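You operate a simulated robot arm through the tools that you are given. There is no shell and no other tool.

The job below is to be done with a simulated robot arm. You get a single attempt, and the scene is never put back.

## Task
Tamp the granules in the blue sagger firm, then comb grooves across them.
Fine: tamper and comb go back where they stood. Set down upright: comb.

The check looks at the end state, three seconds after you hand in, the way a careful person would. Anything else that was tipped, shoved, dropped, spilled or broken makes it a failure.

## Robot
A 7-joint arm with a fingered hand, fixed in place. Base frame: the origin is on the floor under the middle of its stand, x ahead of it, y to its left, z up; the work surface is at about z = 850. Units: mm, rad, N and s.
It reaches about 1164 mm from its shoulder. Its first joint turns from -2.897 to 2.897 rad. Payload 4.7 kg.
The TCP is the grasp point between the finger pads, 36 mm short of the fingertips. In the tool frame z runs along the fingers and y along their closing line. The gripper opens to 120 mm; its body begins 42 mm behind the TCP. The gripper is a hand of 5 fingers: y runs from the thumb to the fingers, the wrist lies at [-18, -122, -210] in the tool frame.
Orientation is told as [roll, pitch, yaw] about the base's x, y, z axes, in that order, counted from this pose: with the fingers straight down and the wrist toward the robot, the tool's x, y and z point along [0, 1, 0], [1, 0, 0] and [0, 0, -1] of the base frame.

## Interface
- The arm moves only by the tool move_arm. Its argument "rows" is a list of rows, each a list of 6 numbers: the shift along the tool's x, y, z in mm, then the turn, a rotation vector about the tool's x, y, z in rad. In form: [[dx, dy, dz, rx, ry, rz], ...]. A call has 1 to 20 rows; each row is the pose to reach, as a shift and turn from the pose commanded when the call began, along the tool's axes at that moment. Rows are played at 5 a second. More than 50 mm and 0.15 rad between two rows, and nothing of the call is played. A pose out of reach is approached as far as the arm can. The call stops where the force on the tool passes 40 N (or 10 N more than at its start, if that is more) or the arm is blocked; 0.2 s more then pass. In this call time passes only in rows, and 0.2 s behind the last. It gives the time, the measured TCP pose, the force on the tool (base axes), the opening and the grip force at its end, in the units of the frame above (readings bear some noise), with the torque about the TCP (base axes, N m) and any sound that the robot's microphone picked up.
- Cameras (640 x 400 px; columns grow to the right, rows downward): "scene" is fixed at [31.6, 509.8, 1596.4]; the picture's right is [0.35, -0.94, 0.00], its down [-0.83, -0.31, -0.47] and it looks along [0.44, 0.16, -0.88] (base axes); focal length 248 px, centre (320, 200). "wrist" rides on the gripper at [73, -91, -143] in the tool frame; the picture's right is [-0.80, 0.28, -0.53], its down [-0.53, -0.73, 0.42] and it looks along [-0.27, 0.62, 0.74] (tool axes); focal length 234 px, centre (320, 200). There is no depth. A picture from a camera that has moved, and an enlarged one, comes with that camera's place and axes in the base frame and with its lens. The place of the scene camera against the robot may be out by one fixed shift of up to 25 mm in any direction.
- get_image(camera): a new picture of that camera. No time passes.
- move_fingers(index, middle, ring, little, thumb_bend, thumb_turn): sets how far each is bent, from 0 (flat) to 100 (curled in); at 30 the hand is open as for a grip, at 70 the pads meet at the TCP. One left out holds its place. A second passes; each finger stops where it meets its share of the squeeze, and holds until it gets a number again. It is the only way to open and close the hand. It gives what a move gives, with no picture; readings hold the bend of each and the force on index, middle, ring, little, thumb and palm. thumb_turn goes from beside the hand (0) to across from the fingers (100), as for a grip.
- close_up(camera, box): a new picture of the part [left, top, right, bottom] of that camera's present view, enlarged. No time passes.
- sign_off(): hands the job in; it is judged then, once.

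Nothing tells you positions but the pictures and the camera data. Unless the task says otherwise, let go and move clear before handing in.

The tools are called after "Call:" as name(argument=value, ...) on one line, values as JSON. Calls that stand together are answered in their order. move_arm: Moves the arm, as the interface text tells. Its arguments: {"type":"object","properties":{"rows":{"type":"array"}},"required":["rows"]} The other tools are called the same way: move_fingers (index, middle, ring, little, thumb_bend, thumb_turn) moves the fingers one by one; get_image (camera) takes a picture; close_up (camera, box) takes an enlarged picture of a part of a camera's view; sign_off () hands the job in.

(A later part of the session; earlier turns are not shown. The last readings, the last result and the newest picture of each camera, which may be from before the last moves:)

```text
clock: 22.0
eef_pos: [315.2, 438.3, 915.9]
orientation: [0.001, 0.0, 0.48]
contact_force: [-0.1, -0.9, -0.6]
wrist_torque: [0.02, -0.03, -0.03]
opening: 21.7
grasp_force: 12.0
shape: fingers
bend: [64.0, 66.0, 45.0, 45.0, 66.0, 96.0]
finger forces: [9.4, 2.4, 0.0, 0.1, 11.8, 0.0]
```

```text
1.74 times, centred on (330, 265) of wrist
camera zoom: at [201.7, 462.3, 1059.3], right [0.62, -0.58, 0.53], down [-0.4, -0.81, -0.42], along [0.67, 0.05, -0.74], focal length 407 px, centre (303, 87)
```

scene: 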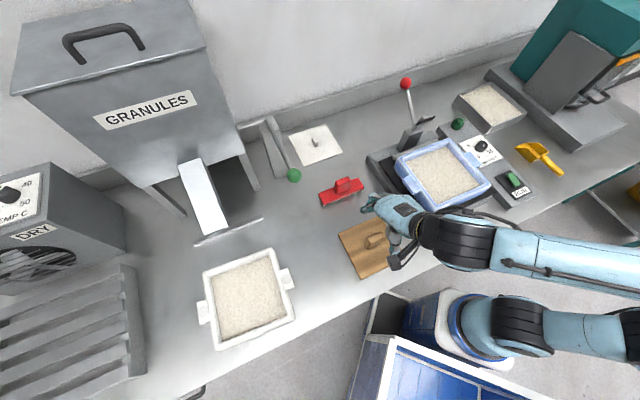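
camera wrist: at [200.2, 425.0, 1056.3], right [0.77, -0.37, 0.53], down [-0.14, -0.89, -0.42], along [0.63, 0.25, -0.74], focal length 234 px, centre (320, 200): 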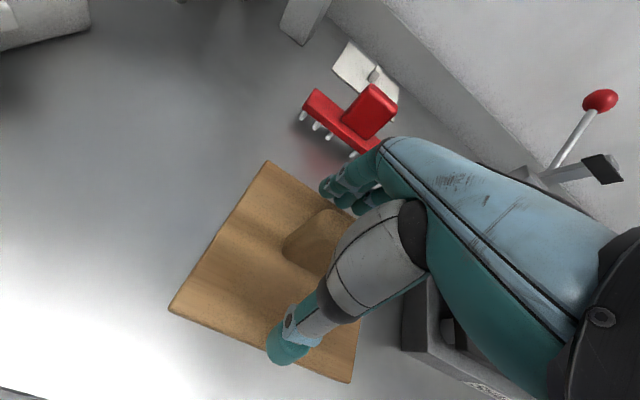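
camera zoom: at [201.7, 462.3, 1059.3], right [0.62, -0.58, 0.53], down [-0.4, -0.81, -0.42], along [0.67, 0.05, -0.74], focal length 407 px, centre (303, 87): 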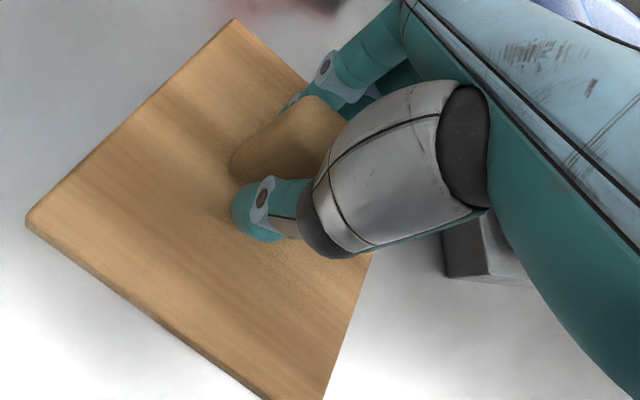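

The thumb stands opposite the index, so the handle's middle should sit on that line. I'll loosen, shift the hand about 8 mm along the handle, match the tamper's current angle (about 17°), and re-grip with the middle finger only resting.

Call:
move_fingers(index=54, middle=54, thumb_bend=54)

Call:
move_arm(rows=[[-2.5, -0.8, 0, 0, 0, 0.06], [-5, -1.6, 0, 0, 0, 0.125], [-7.5, -2.4, 0, 0, 0, 0.187]])

Call:
move_fingers(index=62, middle=62, thumb_bend=62)

Call:
close_up(camera="wrist", box=[230, 150, 430, 380])

```text
clock: 23.0
eef_pos: [316.6, 437.8, 915.4]
orientation: [-0.001, 0.001, 0.481]
contact_force: [0.5, -0.1, 0.3]
wrist_torque: [-0.01, 0.02, -0.01]
opening: 50.7
grasp_force: 0.1
shape: fingers
bend: [54.0, 54.0, 45.0, 45.0, 54.0, 97.0]
finger forces: [0.1, 0.1, 0.0, 0.0, 0.0, 0.0]
```

```text
clock: 23.8
eef_pos: [317.4, 429.9, 915.5]
orientation: [-0.001, -0.001, 0.291]
contact_force: [-1.0, 0.2, -0.6]
wrist_torque: [-0.02, 0.02, -0.01]
opening: 50.5
grasp_force: 0.1
shape: fingers
bend: [54.0, 54.0, 45.0, 45.0, 54.0, 97.0]
finger forces: [0.1, 0.0, 0.0, 0.1, 0.1, 0.0]
```

```text
clock: 24.8
eef_pos: [316.8, 430.4, 914.4]
orientation: [0.0, 0.0, 0.292]
contact_force: [-0.8, 0.0, -0.4]
wrist_torque: [-0.03, -0.02, -0.01]
opening: 27.9
grasp_force: 0.1
shape: fingers
bend: [62.0, 62.0, 45.0, 45.0, 62.0, 97.0]
finger forces: [0.0, 0.0, 0.0, 0.1, 0.0, 0.0]
```

```text
1.74 times, centred on (330, 265) of wrist
camera zoom: at [208.5, 475.1, 1058.5], right [0.5, -0.69, 0.53], down [-0.55, -0.72, -0.42], along [0.67, -0.08, -0.74], focal length 407 px, centre (303, 87)
```

zoom: 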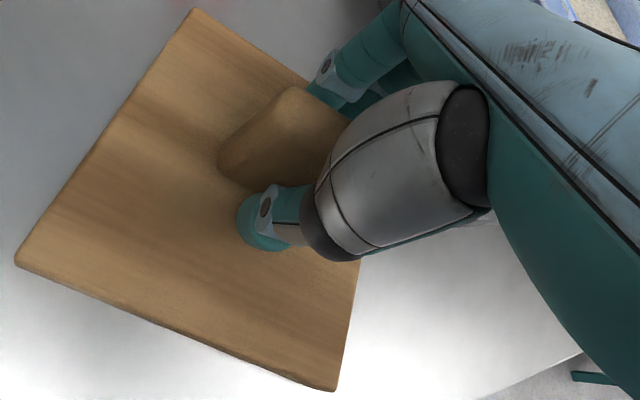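

The plate is square to the hand and the handle's middle sits on the index–thumb line. Closing now in steps.

Call:
move_fingers(index=66, middle=64.5, thumb_bend=66)

Call:
move_fingers(index=72, middle=66, thumb_bend=71)

Call:
close_up(camera="wrist", box=[230, 150, 430, 380])

```text
clock: 25.8
eef_pos: [316.9, 430.7, 913.6]
orientation: [0.0, -0.001, 0.293]
contact_force: [1.4, 0.1, 0.3]
wrist_torque: [-0.01, -0.02, 0.02]
opening: 23.6
grasp_force: 2.9
shape: fingers
bend: [63.0, 63.0, 45.0, 45.0, 63.0, 97.0]
finger forces: [2.4, 0.9, 0.1, 0.0, 2.5, 0.0]
```

```text
clock: 26.8
eef_pos: [316.8, 429.7, 914.4]
orientation: [-0.002, 0.001, 0.294]
contact_force: [-0.1, -0.3, -0.2]
wrist_torque: [0.0, 0.05, 0.01]
opening: 21.9
grasp_force: 8.4
shape: fingers
bend: [64.0, 65.0, 45.0, 45.0, 64.0, 97.0]
finger forces: [6.8, 1.7, 0.0, 0.0, 8.5, 0.1]
```

```text
1.74 times, centred on (330, 265) of wrist
camera zoom: at [208.6, 475.1, 1058.4], right [0.5, -0.69, 0.53], down [-0.55, -0.72, -0.42], along [0.67, -0.08, -0.74], focal length 407 px, centre (303, 87)
```

zoom: 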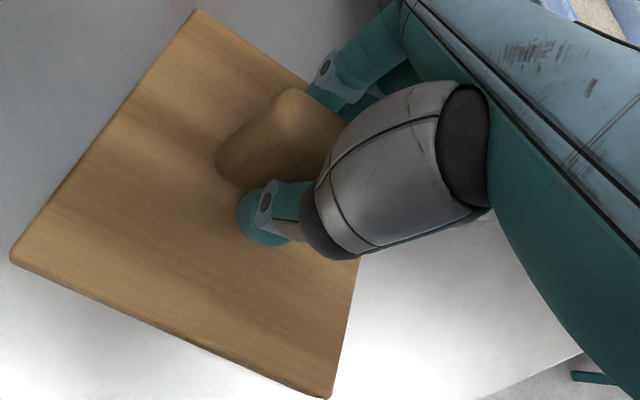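

Nearly square and holding at 8 N. A touch more squeeze, then a short test lift.

Call:
move_fingers(index=78, middle=66.5, thumb_bend=73)

Call:
move_arm(rows=[[0, 0, -5, 0, 0, 0], [0, 0, -10, 0, 0, 0], [0, 0, -20, 0, 0, 0], [0, 0, -30, 0, 0, 0], [0, 0, -30, 0, 0, 0]])

Call:
get_image(camera="wrist")

Call:
close_up(camera="scene", box=[320, 180, 440, 290])

```text
clock: 27.8
eef_pos: [315.9, 430.2, 915.2]
orientation: [-0.001, 0.0, 0.294]
contact_force: [-0.5, 0.4, -0.7]
wrist_torque: [0.0, -0.04, 0.0]
opening: 21.5
grasp_force: 10.0
shape: fingers
bend: [64.0, 65.0, 45.0, 45.0, 65.0, 97.0]
finger forces: [8.6, 1.6, 0.1, 0.0, 10.1, 0.0]
```

```text
clock: 29.0
eef_pos: [317.6, 430.2, 943.5]
orientation: [0.0, -0.001, 0.294]
contact_force: [-1.4, 0.2, -2.5]
wrist_torque: [-0.03, -0.03, 0.0]
opening: 21.3
grasp_force: 10.0
shape: fingers
bend: [64.0, 65.0, 45.0, 45.0, 65.0, 97.0]
finger forces: [8.5, 1.6, 0.0, 0.0, 10.1, 0.0]
```

```text
taken
camera wrist: at [208.4, 475.3, 1088.7], right [0.5, -0.69, 0.53], down [-0.55, -0.72, -0.42], along [0.67, -0.08, -0.74], focal length 234 px, centre (320, 200)
```

wrist: 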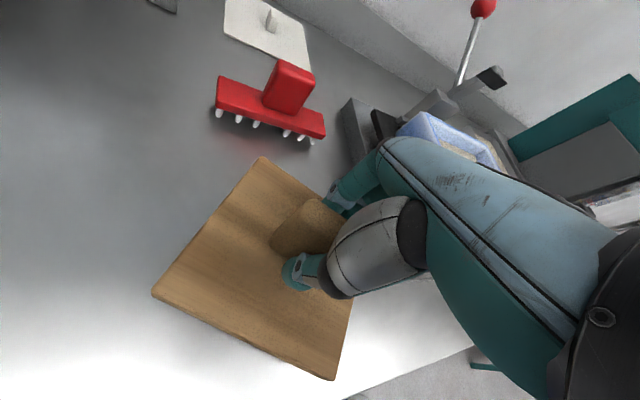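

```text
3.64 times, centred on (380, 235) of scene
camera zoom: at [31.6, 509.8, 1596.4], right [0.35, -0.94, 0.0], down [-0.83, -0.31, -0.47], along [0.44, 0.16, -0.88], focal length 901 px, centre (102, 73)
```

zoom: 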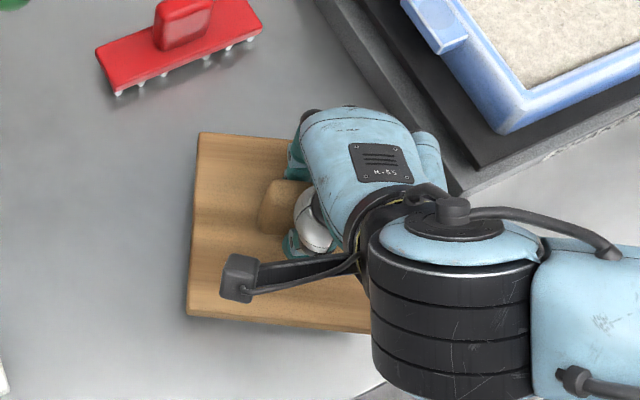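

The tamper lifts level and steady, weighing about 2.5 N. I'll raise it clear and carry it over the blue sagger, turning the hand so the plate squares up with the sagger's walls.

Call:
move_arm(rows=[[0, 0, -20, 0, 0, 0], [0, 0, -48, 0, 0, 0], [0, 0, -78, 0, 0, 0], [0, 0, -108, 0, 0, 0], [0, 0, -135, 0, 0, 0], [0, 0, -150, 0, 0, 0], [-20.1, 21.6, -150, 0, 0, -0.054], [-40.3, 43.1, -150, 0, 0, -0.107], [-60.4, 64.7, -150, 0, 0, -0.161], [-80.5, 86.2, -150, 0, 0, -0.215], [-100.7, 107.8, -150, 0, 0, -0.269], [-120.8, 129.4, -150, 0, 0, -0.322], [-140.9, 150.9, -150, 0, 0, -0.376], [-161, 172.5, -150, 0, 0, -0.43], [-181.2, 194, -150, 0, 0, -0.483], [-195, 209, -150, 0, 0, -0.52], [-201.3, 215.6, -150, 0, 0, -0.537], [-201.3, 215.6, -150, 0, 0, -0.537]])

Call:
get_image(camera="wrist")

Call:
get_image(camera="scene")

```text
clock: 32.8
eef_pos: [583.1, 299.5, 1093.1]
orientation: [0.0, -0.002, 0.831]
contact_force: [0.5, 0.6, -3.0]
wrist_torque: [0.0, 0.01, 0.03]
opening: 21.8
grasp_force: 10.3
shape: fingers
bend: [64.0, 65.0, 45.0, 45.0, 65.0, 97.0]
finger forces: [8.6, 1.7, 0.0, 0.1, 10.1, 0.0]
```

```text
taken
camera wrist: at [467.9, 281.9, 1237.8], right [0.78, -0.34, 0.53], down [-0.1, -0.9, -0.42], along [0.62, 0.28, -0.74], focal length 234 px, centre (320, 200)
```

wrist: 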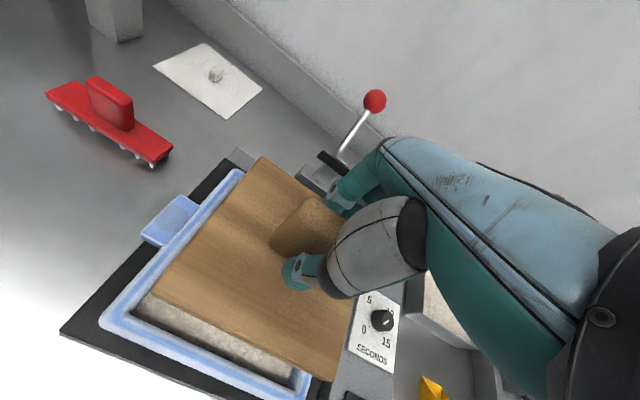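

```text
taken
```

scene: 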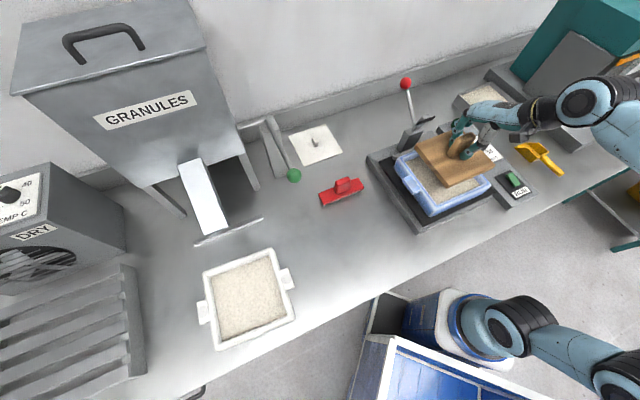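

The tamper hangs over the sagger. I'll zoom in to check the plate's edges against the sagger walls before lowering.

Call:
close_up(camera="wrist", box=[80, 140, 360, 400])

Call:
close_up(camera="scene", box=[380, 100, 520, 230])

```text
1.54 times, centred on (220, 270) of wrist
camera zoom: at [467.9, 281.9, 1237.8], right [0.78, -0.34, 0.53], down [-0.1, -0.9, -0.42], along [0.62, 0.28, -0.74], focal length 360 px, centre (474, 92)
```

zoom: 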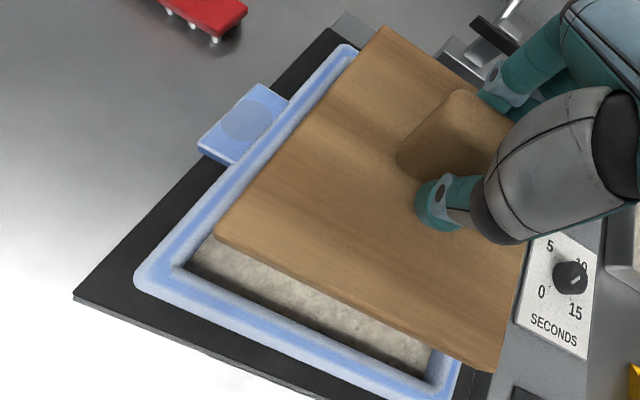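

```text
3.08 times, centred on (450, 165) of scene
camera zoom: at [31.6, 509.8, 1596.4], right [0.35, -0.94, 0.0], down [-0.83, -0.31, -0.47], along [0.44, 0.16, -0.88], focal length 763 px, centre (-80, 308)
```

zoom: 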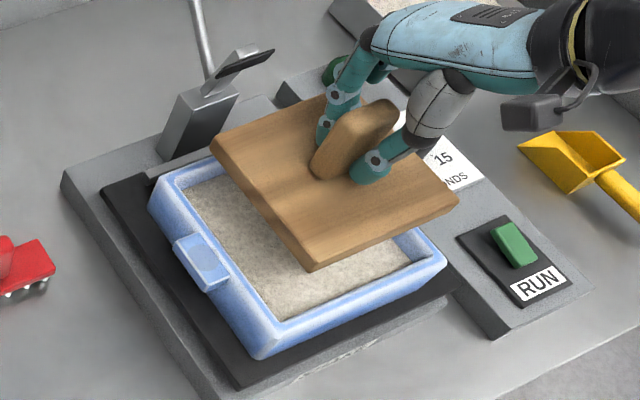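

The plate must move about 4–5 mm toward the far wall to be centred. I'll correct that and come down to just above the rim for a second check.

Call:
move_arm(rows=[[-1, 2, 10, 0, 0, 0], [-2, 4.5, 25, 0, 0, 0], [-2, 4.5, 38, 0, 0, 0], [-2, 4.5, 46, 0, 0, 0], [-2, 4.5, 50, 0, 0, 0], [-2, 4.5, 50, 0, 0, 0]])

Call:
close_up(camera="wrist", box=[80, 140, 360, 400])

Call:
close_up(camera="scene", box=[380, 100, 520, 230])

```text
clock: 34.2
eef_pos: [586.7, 301.0, 1043.7]
orientation: [0.0, 0.0, 0.83]
contact_force: [0.1, 0.0, -3.4]
wrist_torque: [-0.03, -0.02, 0.0]
opening: 21.5
grasp_force: 9.3
shape: fingers
bend: [64.0, 65.0, 45.0, 45.0, 65.0, 97.0]
finger forces: [8.6, 1.6, 0.0, 0.1, 10.0, 0.0]
```

```text
1.54 times, centred on (220, 270) of wrist
camera zoom: at [472.1, 285.2, 1187.9], right [0.78, -0.34, 0.52], down [-0.1, -0.9, -0.42], along [0.61, 0.28, -0.74], focal length 360 px, centre (474, 92)
```

zoom: 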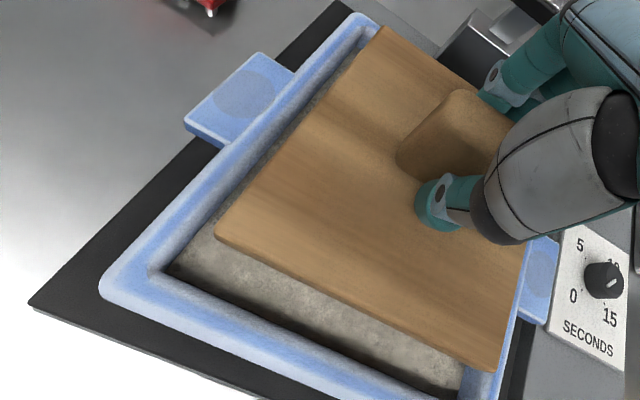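

```text
3.08 times, centred on (450, 165) of scene
camera zoom: at [31.6, 509.8, 1596.4], right [0.35, -0.94, 0.0], down [-0.83, -0.31, -0.47], along [0.44, 0.16, -0.88], focal length 763 px, centre (-80, 308)
```

zoom: 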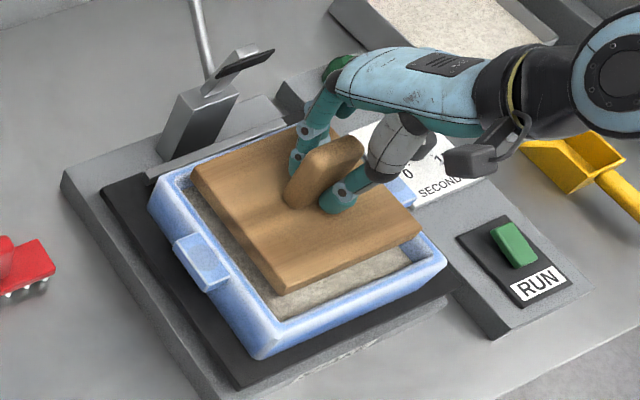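

Position looks close. I'll zoom both cameras further to confirm the margins on each side before the plate goes in.

Call:
close_up(camera="scene", box=[405, 125, 485, 185])

Call:
close_up(camera="wrist", box=[110, 230, 230, 330])

Call:
close_up(camera="wrist", box=[220, 130, 320, 200])

Call:
close_up(camera="wrist", box=[270, 310, 370, 400])

```text
6.67 times, centred on (445, 155) of scene
camera zoom: at [31.6, 509.8, 1596.4], right [0.35, -0.94, 0.0], down [-0.83, -0.31, -0.47], along [0.44, 0.16, -0.88], focal length 1652 px, centre (-513, 500)
```

zoom: 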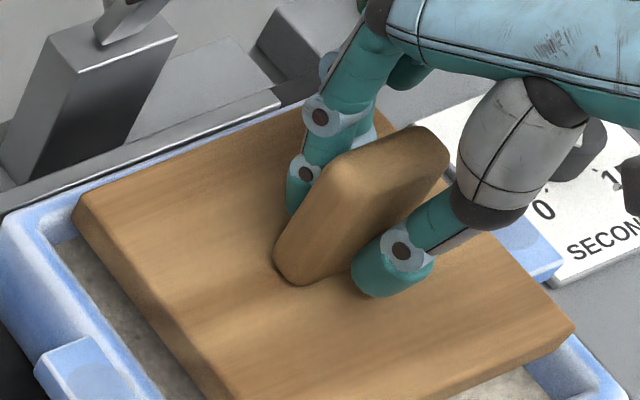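

```text
4.00 times, centred on (170, 280) of wrist
camera zoom: at [472.1, 285.2, 1187.9], right [0.78, -0.34, 0.52], down [-0.1, -0.9, -0.42], along [0.61, 0.28, -0.74], focal length 937 px, centre (920, -120)
```

zoom: 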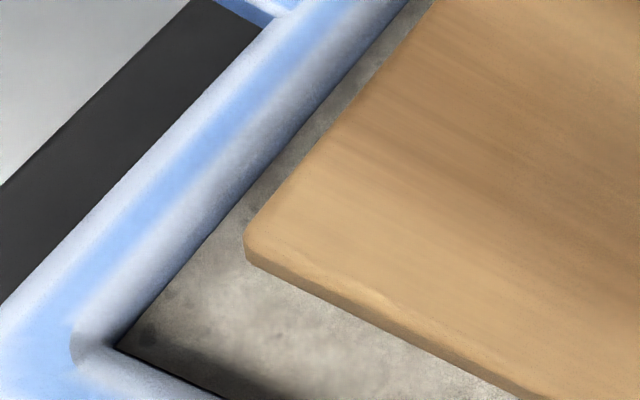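

```text
5.71 times, centred on (270, 165) of wrist
camera zoom: at [472.1, 285.2, 1187.9], right [0.78, -0.34, 0.52], down [-0.1, -0.9, -0.42], along [0.61, 0.28, -0.74], focal length 1338 px, centre (606, 400)
```

zoom: 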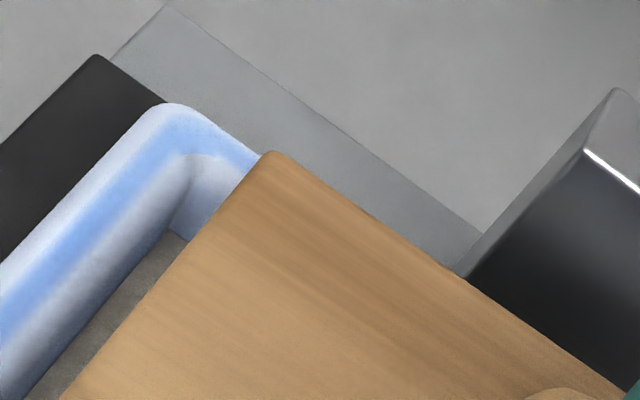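

```text
4.44 times, centred on (320, 355) of wrist
camera zoom: at [472.1, 285.2, 1187.9], right [0.78, -0.34, 0.52], down [-0.1, -0.9, -0.42], along [0.61, 0.28, -0.74], focal length 1041 px, centre (320, -489)
```

zoom: 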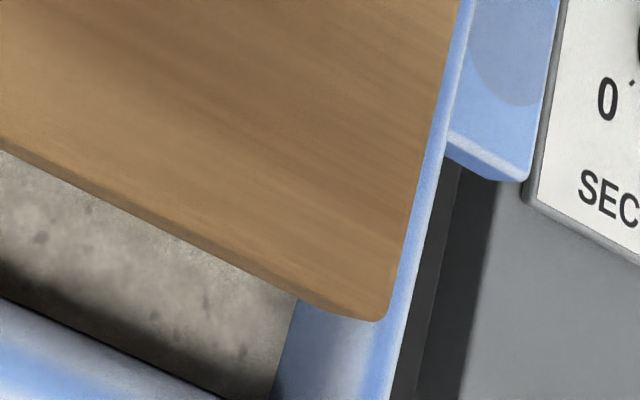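

The angles match to within a degree, and the plate should sit about 5 mm nearer the robot side. I'll make that shift and ease it down to the rim level, watching the force.

Call:
move_arm(rows=[[-0.3, -2.5, 0, 0, 0, 0], [-0.5, -5, 0, 0, 0, 0], [-0.5, -5, 5, 0, 0, 0], [-0.5, -5, 10, 0, 0, 0], [-0.5, -5, 10, 0, 0, 0]])

Call:
close_up(camera="wrist", box=[80, 140, 380, 400])

Call:
close_up(camera="scene", box=[390, 115, 510, 225])

```text
clock: 35.4
eef_pos: [582.5, 297.9, 1032.8]
orientation: [0.0, 0.0, 0.831]
contact_force: [-0.1, -0.4, -2.9]
wrist_torque: [-0.05, -0.06, 0.01]
opening: 21.8
grasp_force: 10.2
shape: fingers
bend: [64.0, 65.0, 45.0, 45.0, 65.0, 97.0]
finger forces: [8.6, 1.6, 0.0, 0.0, 10.2, 0.0]
```

```text
1.54 times, centred on (230, 270) of wrist
camera zoom: at [468.1, 281.3, 1177.9], right [0.78, -0.34, 0.53], down [-0.1, -0.9, -0.42], along [0.62, 0.28, -0.74], focal length 360 px, centre (458, 92)
```

zoom: 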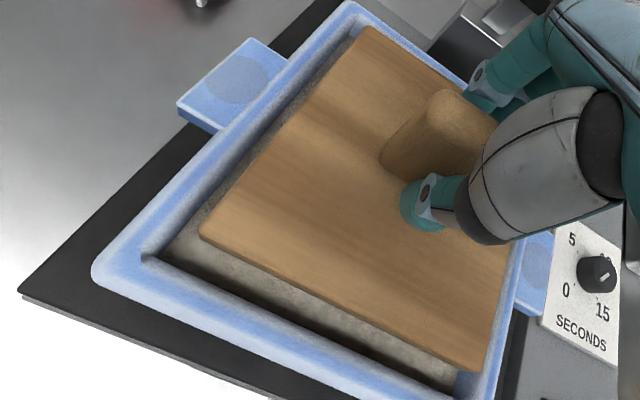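

```text
3.64 times, centred on (450, 170) of scene
camera zoom: at [31.6, 509.8, 1596.4], right [0.35, -0.94, 0.0], down [-0.83, -0.31, -0.47], along [0.44, 0.16, -0.88], focal length 901 px, centre (-153, 309)
```

zoom: 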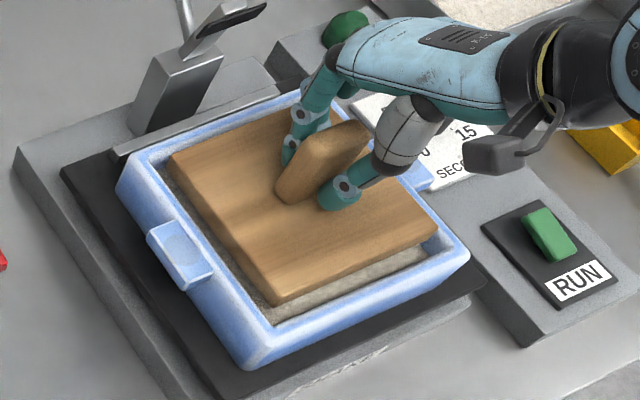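

The plate now appears centred inside the rim from both views. I'll ease down further in small steps.

Call:
move_arm(rows=[[0, 0, 4, 0, 0, 0], [0, 0, 8, 0, 0, 0], [0, 0, 12, 0, 0, 0], [0, 0, 12, 0, 0, 0]])

Call:
close_up(camera="wrist", box=[80, 140, 380, 400])

Call:
close_up(camera="scene", box=[390, 115, 510, 225])

```text
clock: 36.4
eef_pos: [582.4, 296.6, 1022.6]
orientation: [0.001, -0.001, 0.831]
contact_force: [0.7, 0.1, -3.5]
wrist_torque: [-0.02, -0.05, 0.0]
opening: 21.7
grasp_force: 9.9
shape: fingers
bend: [64.0, 65.0, 45.0, 45.0, 65.0, 97.0]
finger forces: [8.6, 1.6, 0.0, 0.0, 10.0, 0.0]
```

```text
1.54 times, centred on (230, 270) of wrist
camera zoom: at [467.9, 280.8, 1166.4], right [0.78, -0.34, 0.53], down [-0.1, -0.9, -0.42], along [0.62, 0.28, -0.74], focal length 360 px, centre (458, 92)
```

zoom: 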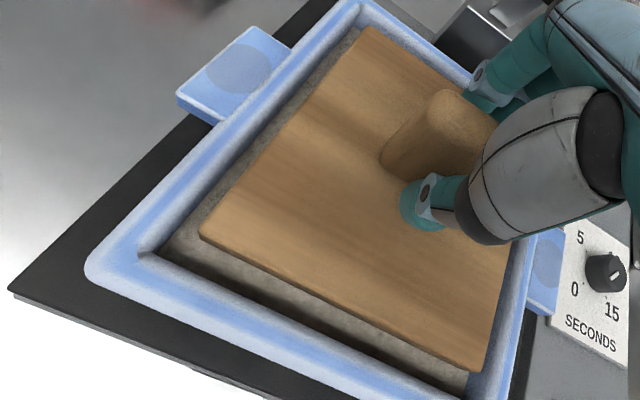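

```text
3.64 times, centred on (450, 170) of scene
camera zoom: at [31.6, 509.8, 1596.4], right [0.35, -0.94, 0.0], down [-0.83, -0.31, -0.47], along [0.44, 0.16, -0.88], focal length 901 px, centre (-153, 309)
```

zoom: 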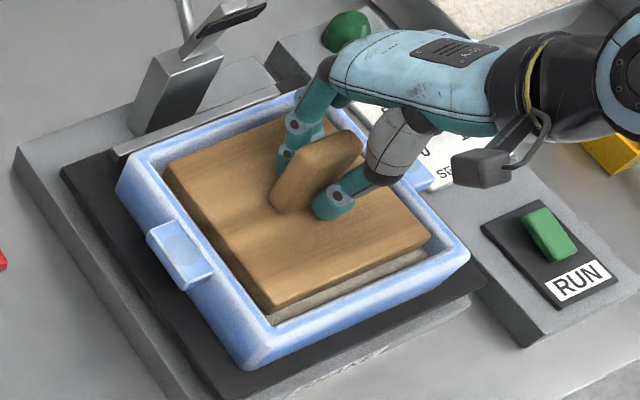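

The plate is now at rim height, and the margins show it should go about 3 mm toward the robot side and slightly left. I'll correct that and continue down gently until it meets the granules.

Call:
move_arm(rows=[[1.2, -1.8, 0, 0, 0, 0.01], [2.3, -3.5, 0, 0, 0, 0.02], [2.3, -3.5, 3, 0, 0, 0.02], [2.3, -3.5, 6, 0, 0, 0.02], [2.3, -3.5, 6, 0, 0, 0.02]])

Call:
close_up(camera="wrist", box=[80, 140, 380, 400])

Call:
close_up(camera="scene", box=[390, 115, 510, 225])

```text
clock: 37.6
eef_pos: [580.2, 295.7, 1015.9]
orientation: [0.0, 0.002, 0.809]
contact_force: [-0.3, 0.1, -3.2]
wrist_torque: [-0.01, -0.03, 0.03]
opening: 21.6
grasp_force: 10.0
shape: fingers
bend: [64.0, 65.0, 45.0, 45.0, 65.0, 97.0]
finger forces: [8.6, 1.6, 0.0, 0.0, 10.2, 0.0]
```

```text
1.54 times, centred on (230, 270) of wrist
camera zoom: at [464.6, 281.7, 1160.4], right [0.77, -0.35, 0.53], down [-0.12, -0.9, -0.42], along [0.62, 0.27, -0.74], focal length 360 px, centre (458, 92)
```

zoom: 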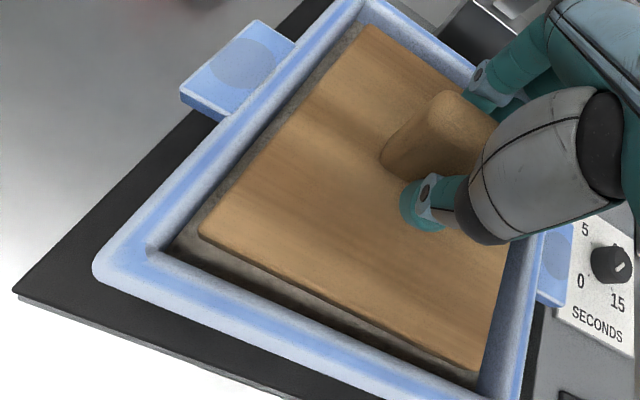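

```text
3.64 times, centred on (450, 170) of scene
camera zoom: at [31.6, 509.8, 1596.4], right [0.35, -0.94, 0.0], down [-0.83, -0.31, -0.47], along [0.44, 0.16, -0.88], focal length 901 px, centre (-153, 309)
```

zoom: 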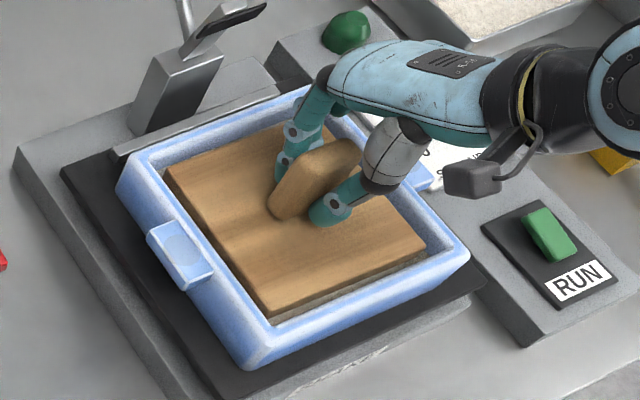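

The margins look even all around. I'll go down in 2 mm steps until the plate meets the granules.

Call:
move_arm(rows=[[0, 0, 2, 0, 0, 0], [0, 0, 4, 0, 0, 0], [0, 0, 6, 0, 0, 0], [0, 0, 8, 0, 0, 0], [0, 0, 8, 0, 0, 0]])

```text
clock: 38.8
eef_pos: [579.9, 296.4, 1009.1]
orientation: [0.0, -0.004, 0.81]
contact_force: [0.3, 0.5, 22.0]
wrist_torque: [0.09, 0.05, 0.01]
opening: 21.0
grasp_force: 13.7
shape: fingers
bend: [63.0, 65.0, 45.0, 45.0, 66.0, 97.0]
finger forces: [11.7, 2.6, 0.1, 0.0, 13.3, 0.0]
```

The plate is on the granules with 22 N. I'll press on a little at a time and hold.

Call:
move_arm(rows=[[0, 0, 1, 0, 0, 0], [0, 0, 2, 0, 0, 0], [0, 0, 2, 0, 0, 0], [0, 0, 2, 0, 0, 0], [0, 0, 2, 0, 0, 0]])

Call:
close_up(camera="wrist", box=[80, 140, 380, 400])

Call:
close_up(camera="scene", box=[390, 115, 510, 225])

```text
clock: 40.1
eef_pos: [580.4, 297.4, 1008.7]
orientation: [-0.001, -0.007, 0.81]
contact_force: [-1.0, -1.5, 8.2]
wrist_torque: [0.02, 0.04, -0.04]
opening: 21.7
grasp_force: 11.6
shape: fingers
bend: [64.0, 65.0, 45.0, 45.0, 66.0, 97.0]
finger forces: [9.2, 1.6, 0.1, 0.0, 12.0, 0.1]
stopped in row 5: the force on the tool passed its limit at 40 N (the readings are from after the stop); the commanded pose is now the measured one
```

```text
1.54 times, centred on (230, 270) of wrist
camera zoom: at [464.4, 281.9, 1152.9], right [0.77, -0.35, 0.53], down [-0.12, -0.9, -0.43], along [0.62, 0.27, -0.73], focal length 360 px, centre (458, 92)
```

zoom: 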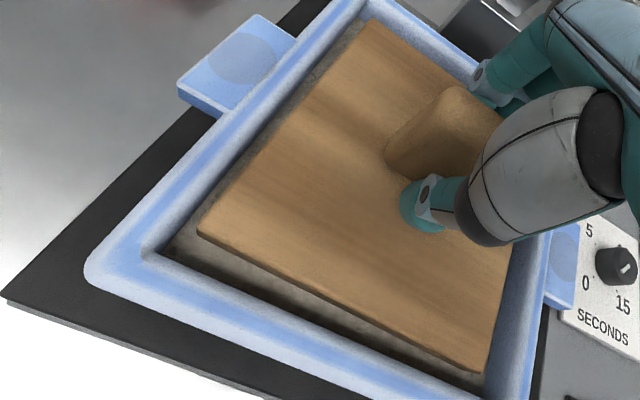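

```text
3.64 times, centred on (450, 170) of scene
camera zoom: at [31.6, 509.8, 1596.4], right [0.35, -0.94, 0.0], down [-0.83, -0.31, -0.47], along [0.44, 0.16, -0.88], focal length 901 px, centre (-153, 309)
```

zoom: 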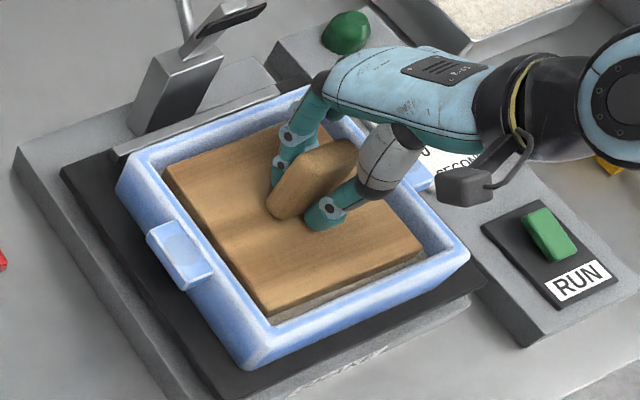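

That press reached the 40 N limit, held about a second. I'll press once more just under the limit to see whether the bed still gives.

Call:
move_arm(rows=[[0, 0, 1, 0, 0, 0], [0, 0, 1.7, 0, 0, 0], [0, 0, 1.7, 0, 0, 0], [0, 0, 1.7, 0, 0, 0], [0, 0, 1.7, 0, 0, 0], [0, 0, 1.7, 0, 0, 0]])

```text
clock: 41.7
eef_pos: [582.2, 298.9, 1009.3]
orientation: [-0.002, -0.01, 0.811]
contact_force: [-0.9, -1.8, 6.6]
wrist_torque: [-0.06, 0.1, 0.06]
opening: 21.4
grasp_force: 11.3
shape: fingers
bend: [64.0, 65.0, 45.0, 45.0, 66.0, 97.0]
finger forces: [8.8, 1.5, 0.0, 0.1, 12.4, 0.0]
stopped in row 6: the force on the tool passed its limit at 40 N (the readings are from after the stop); the commanded pose is now the measured one
```

The bed no longer gives: it is firm at 40 N. I'll lift the tamper straight up out of the sagger, first undoing the small drift toward the far wall, and look at the surface.

Call:
close_up(camera="wrist", box=[80, 140, 380, 400])

Call:
move_arm(rows=[[0, 0, -2, 0, 0, 0], [0, 0, -5, 0, 0, 0], [0, -1, -10, 0, 0, 0], [0, -2, -15, 0, 0, 0], [0, -2, -20, 0, 0, 0], [0, -2, -25, 0, 0, 0]])

Call:
close_up(camera="wrist", box=[80, 140, 380, 400])

Call:
close_up(camera="scene", box=[390, 115, 510, 225])

```text
1.54 times, centred on (230, 270) of wrist
camera zoom: at [464.6, 282.4, 1152.5], right [0.77, -0.36, 0.53], down [-0.12, -0.89, -0.43], along [0.63, 0.27, -0.73], focal length 360 px, centre (458, 92)
```

zoom: 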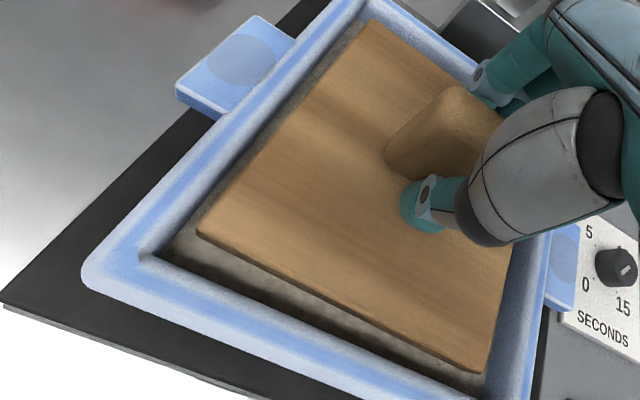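

```text
clock: 43.1
eef_pos: [580.2, 295.9, 1033.9]
orientation: [0.001, -0.007, 0.808]
contact_force: [0.5, 0.1, -3.0]
wrist_torque: [-0.02, -0.06, 0.01]
opening: 21.5
grasp_force: 10.0
shape: fingers
bend: [64.0, 65.0, 45.0, 45.0, 66.0, 97.0]
finger forces: [8.5, 1.7, 0.0, 0.0, 10.3, 0.0]
```

```text
1.54 times, centred on (230, 270) of wrist
camera zoom: at [463.5, 280.5, 1176.8], right [0.77, -0.36, 0.53], down [-0.12, -0.9, -0.43], along [0.63, 0.27, -0.73], focal length 360 px, centre (458, 92)
```

zoom: 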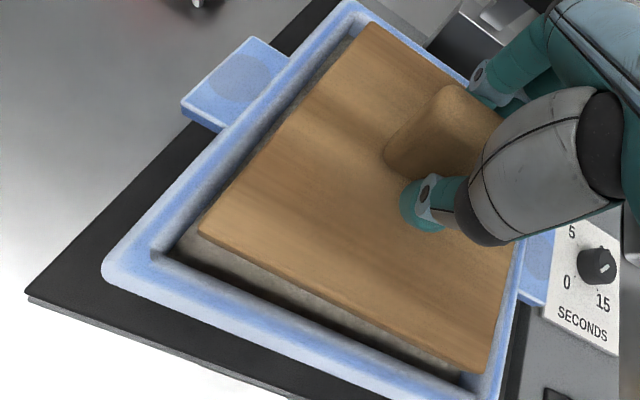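

```text
3.64 times, centred on (450, 170) of scene
camera zoom: at [31.6, 509.8, 1596.4], right [0.35, -0.94, 0.0], down [-0.83, -0.31, -0.47], along [0.44, 0.16, -0.88], focal length 901 px, centre (-153, 309)
```

zoom: 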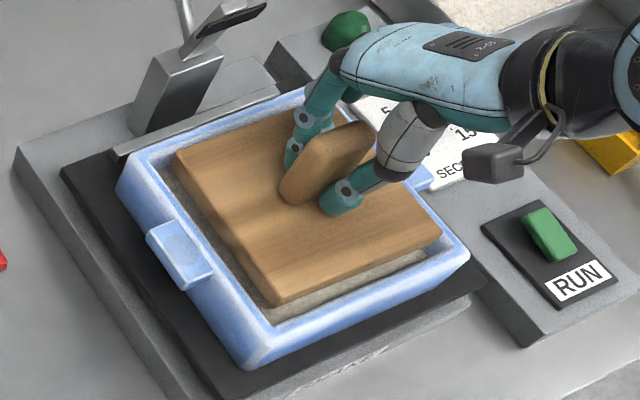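

Clear of the bed. I'll raise it fully so I can see the tamped surface.

Call:
move_arm(rows=[[0, 0, -15, 0, 0, 0], [0, 0, -35, 0, 0, 0], [0, 0, -60, 0, 0, 0], [-10, -20, -75, 0, 0, 0], [-20, -45, -80, 0, 0, 0], [-30, -75, -80, 0, 0, 0], [-40, -105, -80, 0, 0, 0], [-45, -120, -80, 0, 0, 0], [-45, -120, -80, 0, 0, 0]])

Call:
close_up(camera="scene", box=[390, 115, 510, 225])

Call:
get_image(camera="wrist")

```text
clock: 45.1
eef_pos: [531.0, 176.3, 1112.2]
orientation: [0.001, -0.007, 0.81]
contact_force: [-0.2, 0.1, -3.3]
wrist_torque: [-0.02, 0.0, -0.02]
opening: 21.6
grasp_force: 9.7
shape: fingers
bend: [64.0, 65.0, 45.0, 45.0, 66.0, 97.0]
finger forces: [8.6, 1.7, 0.0, 0.0, 10.3, 0.0]
```

```text
3.64 times, centred on (450, 170) of scene
camera zoom: at [31.6, 509.8, 1596.4], right [0.35, -0.94, 0.0], down [-0.83, -0.31, -0.47], along [0.44, 0.16, -0.88], focal length 901 px, centre (-153, 309)
```

zoom: 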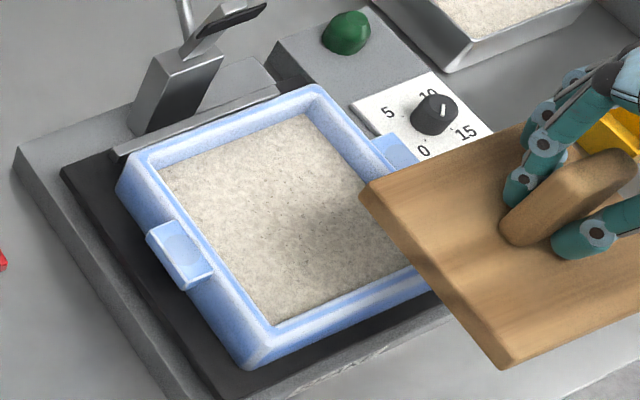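

```text
taken
camera wrist: at [414.6, 160.9, 1256.5], right [0.77, -0.35, 0.53], down [-0.12, -0.9, -0.43], along [0.62, 0.27, -0.73], focal length 234 px, centre (320, 200)
```

wrist: 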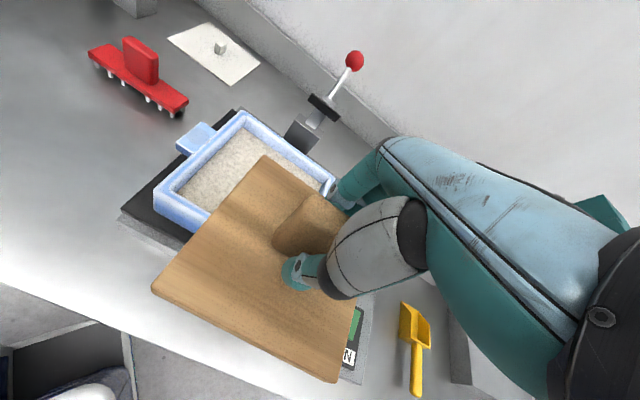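

I'll zoom in on the surface to see whether it reads as tamped.

Call:
close_up(camera="wrist", box=[150, 100, 350, 240])

Call:
close_up(camera="scene", box=[405, 130, 475, 195])

```text
2.86 times, centred on (250, 170) of wrist
camera zoom: at [414.6, 160.9, 1256.5], right [0.77, -0.35, 0.53], down [-0.12, -0.9, -0.43], along [0.62, 0.27, -0.73], focal length 669 px, centre (520, 286)
```

zoom: 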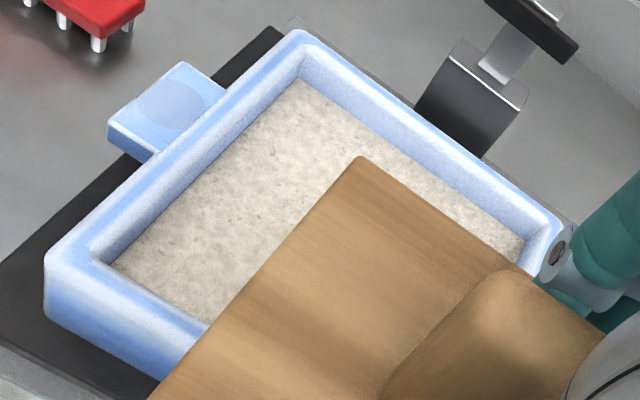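

```text
6.15 times, centred on (440, 162) of scene
camera zoom: at [31.6, 509.8, 1596.4], right [0.35, -0.94, 0.0], down [-0.83, -0.31, -0.47], along [0.44, 0.16, -0.88], focal length 1525 px, centre (-418, 431)
```

zoom: 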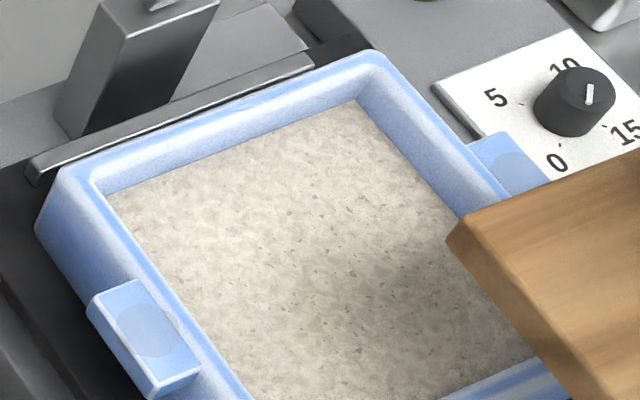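

I'll compare with the untamped granules in the white sagger at the same enlargement.

Call:
close_up(camera="scene", box=[205, 250, 285, 340])

Call:
close_up(camera="scene", box=[400, 130, 490, 220])

```text
4.44 times, centred on (245, 295) of scene
camera zoom: at [31.6, 509.8, 1596.4], right [0.35, -0.94, 0.0], down [-0.83, -0.31, -0.47], along [0.44, 0.16, -0.88], focal length 1102 px, centre (653, -222)
```

zoom: 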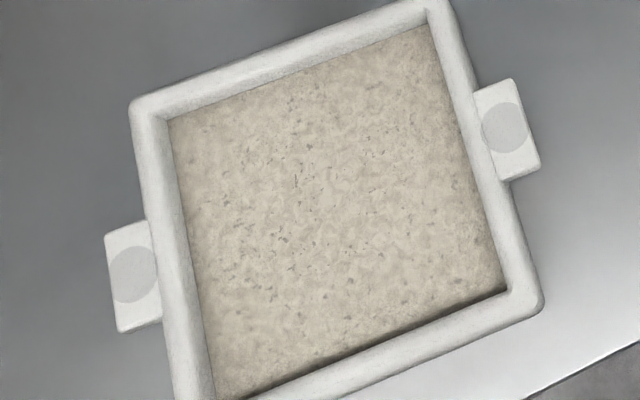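

```text
4.44 times, centred on (445, 175) of scene
camera zoom: at [31.6, 509.8, 1596.4], right [0.35, -0.94, 0.0], down [-0.83, -0.31, -0.47], along [0.44, 0.16, -0.88], focal length 1102 px, centre (-236, 311)
```

zoom: 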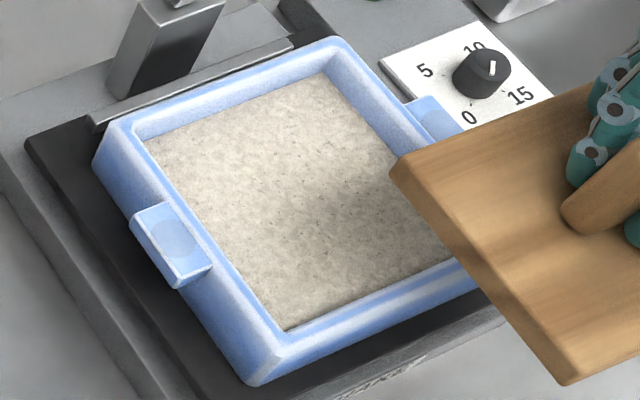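

Call:
close_up(camera="scene", box=[380, 110, 510, 220])

```text
3.64 times, centred on (445, 165) of scene
camera zoom: at [31.6, 509.8, 1596.4], right [0.35, -0.94, 0.0], down [-0.83, -0.31, -0.47], along [0.44, 0.16, -0.88], focal length 901 px, centre (-134, 327)
```

zoom: 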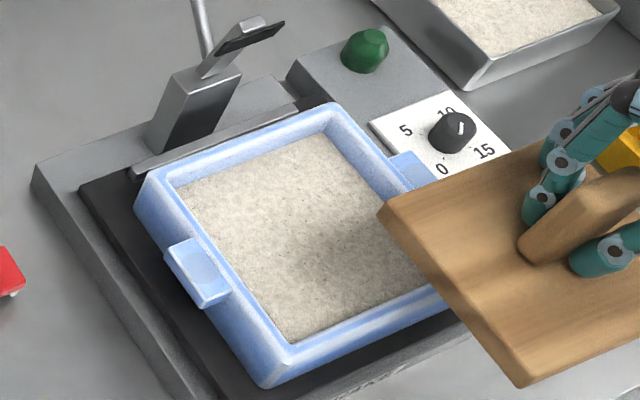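

I can't tell compaction from looks alone, so to be safe I'll do one more longer, steady press at moderate force. Going back over the sagger the way I came.

Call:
move_arm(rows=[[5, 15, 0, 0.0048, 0.0051, 0], [15, 45, 0, 0.0048, 0.0051, 0], [25, 75, 0, 0.0048, 0.0051, 0], [38, 102, 0, 0.0048, 0.0051, 0], [45, 120, 0, 0.0048, 0.0051, 0], [45, 120, 0, 0.0048, 0.0051, 0], [45, 120, 20, 0.0048, 0.0051, 0], [45, 120, 45, 0.0048, 0.0051, 0], [45, 120, 65, 0.0048, 0.0051, 0], [45, 120, 77, 0.0048, 0.0051, 0], [45, 120, 77, 0.0048, 0.0051, 0]])

Call:
close_up(camera="wrist", box=[80, 140, 380, 400])

Call:
close_up(camera="scene", box=[390, 115, 510, 225])

```text
clock: 47.5
eef_pos: [580.3, 296.9, 1036.1]
orientation: [0.004, -0.004, 0.811]
contact_force: [-0.2, 0.4, -2.2]
wrist_torque: [-0.05, -0.04, 0.0]
opening: 21.6
grasp_force: 9.7
shape: fingers
bend: [64.0, 65.0, 45.0, 45.0, 66.0, 97.0]
finger forces: [8.6, 1.7, 0.0, 0.1, 10.3, 0.0]
```

```text
1.54 times, centred on (230, 270) of wrist
camera zoom: at [463.9, 281.0, 1180.2], right [0.78, -0.35, 0.52], down [-0.12, -0.9, -0.43], along [0.62, 0.27, -0.74], focal length 360 px, centre (458, 92)
```

zoom: 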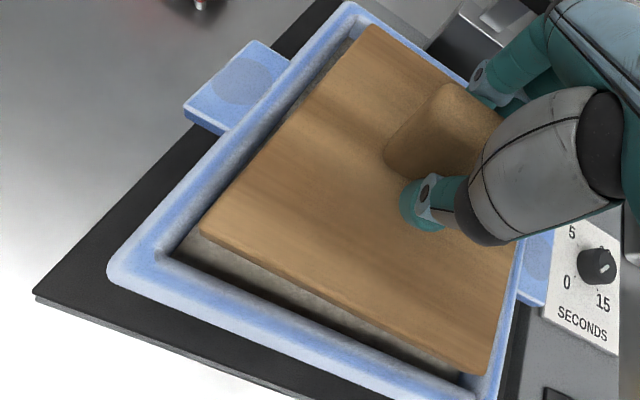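

```text
3.64 times, centred on (450, 170) of scene
camera zoom: at [31.6, 509.8, 1596.4], right [0.35, -0.94, 0.0], down [-0.83, -0.31, -0.47], along [0.44, 0.16, -0.88], focal length 901 px, centre (-153, 309)
```

zoom: 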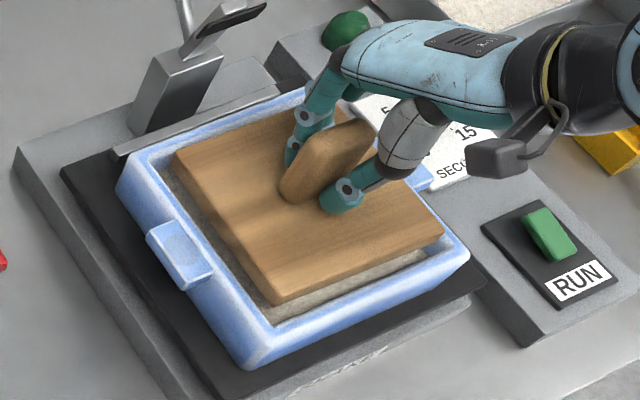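

Same alignment as before. Lowering to contact.

Call:
move_arm(rows=[[0, 0, 6, 0, 0, 0], [0, 0, 12, 0, 0, 0], [0, 0, 17, 0, 0, 0], [0, 0, 21, 0, 0, 0], [0, 0, 23, 0, 0, 0], [0, 0, 25, 0, 0, 0], [0, 0, 26, 0, 0, 0], [0, 0, 26, 0, 0, 0]])

```text
clock: 49.3
eef_pos: [578.2, 296.0, 1009.5]
orientation: [0.003, -0.004, 0.811]
contact_force: [0.5, 0.6, -1.9]
wrist_torque: [0.06, -0.06, -0.02]
opening: 21.6
grasp_force: 10.3
shape: fingers
bend: [64.0, 65.0, 45.0, 45.0, 66.0, 97.0]
finger forces: [9.2, 1.7, 0.0, 0.0, 10.0, 0.1]
```

Now there's no contact at the height that gave 22 N before, so the bed has sunk or the plate sits slightly higher in the hand. Continuing down slowly.

Call:
move_arm(rows=[[0, 0, 1, 0, 0, 0], [0, 0, 2, 0, 0, 0], [0, 0, 3, 0, 0, 0], [0, 0, 3, 0, 0, 0]])

```text
clock: 50.3
eef_pos: [578.5, 296.2, 1008.1]
orientation: [0.004, -0.007, 0.81]
contact_force: [0.8, 1.3, 21.1]
wrist_torque: [0.18, 0.03, 0.04]
opening: 21.1
grasp_force: 15.3
shape: fingers
bend: [64.0, 65.0, 45.0, 45.0, 66.0, 97.0]
finger forces: [11.3, 5.9, 0.0, 0.0, 13.6, 0.1]
```

21 N again; I'll hold a little deeper for a few seconds.

Call:
move_arm(rows=[[0, 0, 0.3, 0, 0, 0], [0, 0, 0.3, 0, 0, 0], [0, 0, 0.3, 0, 0, 0], [0, 0, 0.3, 0, 0, 0], [0, 0, 0.3, 0, 0, 0], [0, 0, 0.3, 0, 0, 0], [0, 0, 0.3, 0, 0, 0], [0, 0, 0.3, 0, 0, 0], [0, 0, 0.3, 0, 0, 0], [0, 0, 0.3, 0, 0, 0], [0, 0, 0.3, 0, 0, 0], [0, 0, 0.3, 0, 0, 0]])

```text
clock: 52.3
eef_pos: [579.7, 295.6, 1009.2]
orientation: [0.004, -0.007, 0.811]
contact_force: [-1.2, -1.4, 8.3]
wrist_torque: [-0.04, 0.11, 0.02]
opening: 21.6
grasp_force: 11.6
shape: fingers
bend: [63.0, 65.0, 45.0, 45.0, 66.0, 97.0]
finger forces: [8.9, 1.6, 0.0, 0.0, 12.7, 0.1]
stopped in row 9: the force on the tool passed its limit at 40 N (the readings are from after the stop); the commanded pose is now the measured one
```

Pressed to the limit again with a long build-up; the bed is firm. Lifting the tamper out and taking it back toward its place.

Call:
move_arm(rows=[[0, 0, -2, 0, 0, 0], [0, 0, -6, 0, 0, 0], [0, 0, -12, 0, 0, 0], [0, 0, -20, 0, 0, 0], [0, 0, -32, 0, 0, 0], [0, 0, -52, 0, 0, 0], [0, 0, -75, 0, 0, 0], [0, 0, -95, 0, 0, 0], [0, 0, -105, 0, 0, 0], [0, 0, -105, 0, 0, 0]])

Call:
get_image(camera="wrist")

Call:
close_up(camera="wrist", box=[130, 140, 380, 400])

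```text
clock: 54.5
eef_pos: [578.9, 295.2, 1112.6]
orientation: [0.004, -0.005, 0.808]
contact_force: [0.4, 0.6, -2.8]
wrist_torque: [-0.06, -0.04, -0.01]
opening: 21.7
grasp_force: 10.3
shape: fingers
bend: [63.0, 65.0, 45.0, 45.0, 66.0, 97.0]
finger forces: [8.4, 1.7, 0.1, 0.0, 10.1, 0.0]
```

```text
taken
camera wrist: at [464.0, 280.2, 1256.4], right [0.77, -0.36, 0.52], down [-0.12, -0.89, -0.43], along [0.62, 0.27, -0.73], focal length 234 px, centre (320, 200)
```

wrist: 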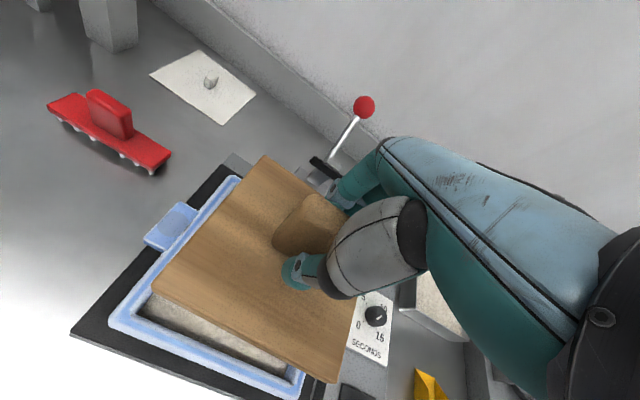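

```text
1.54 times, centred on (255, 270) of wrist
camera zoom: at [464.0, 280.2, 1256.4], right [0.77, -0.36, 0.52], down [-0.12, -0.89, -0.43], along [0.62, 0.27, -0.73], focal length 360 px, centre (420, 92)
```

zoom: 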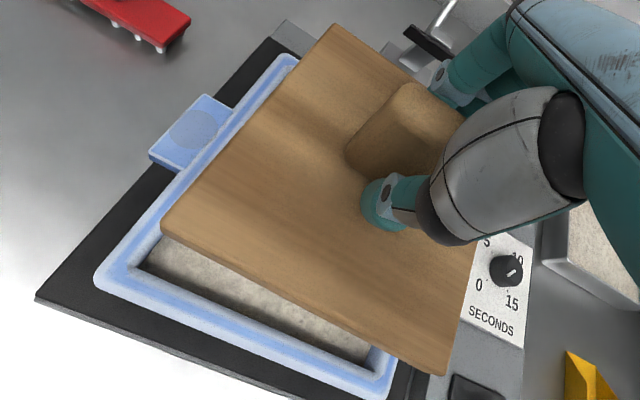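

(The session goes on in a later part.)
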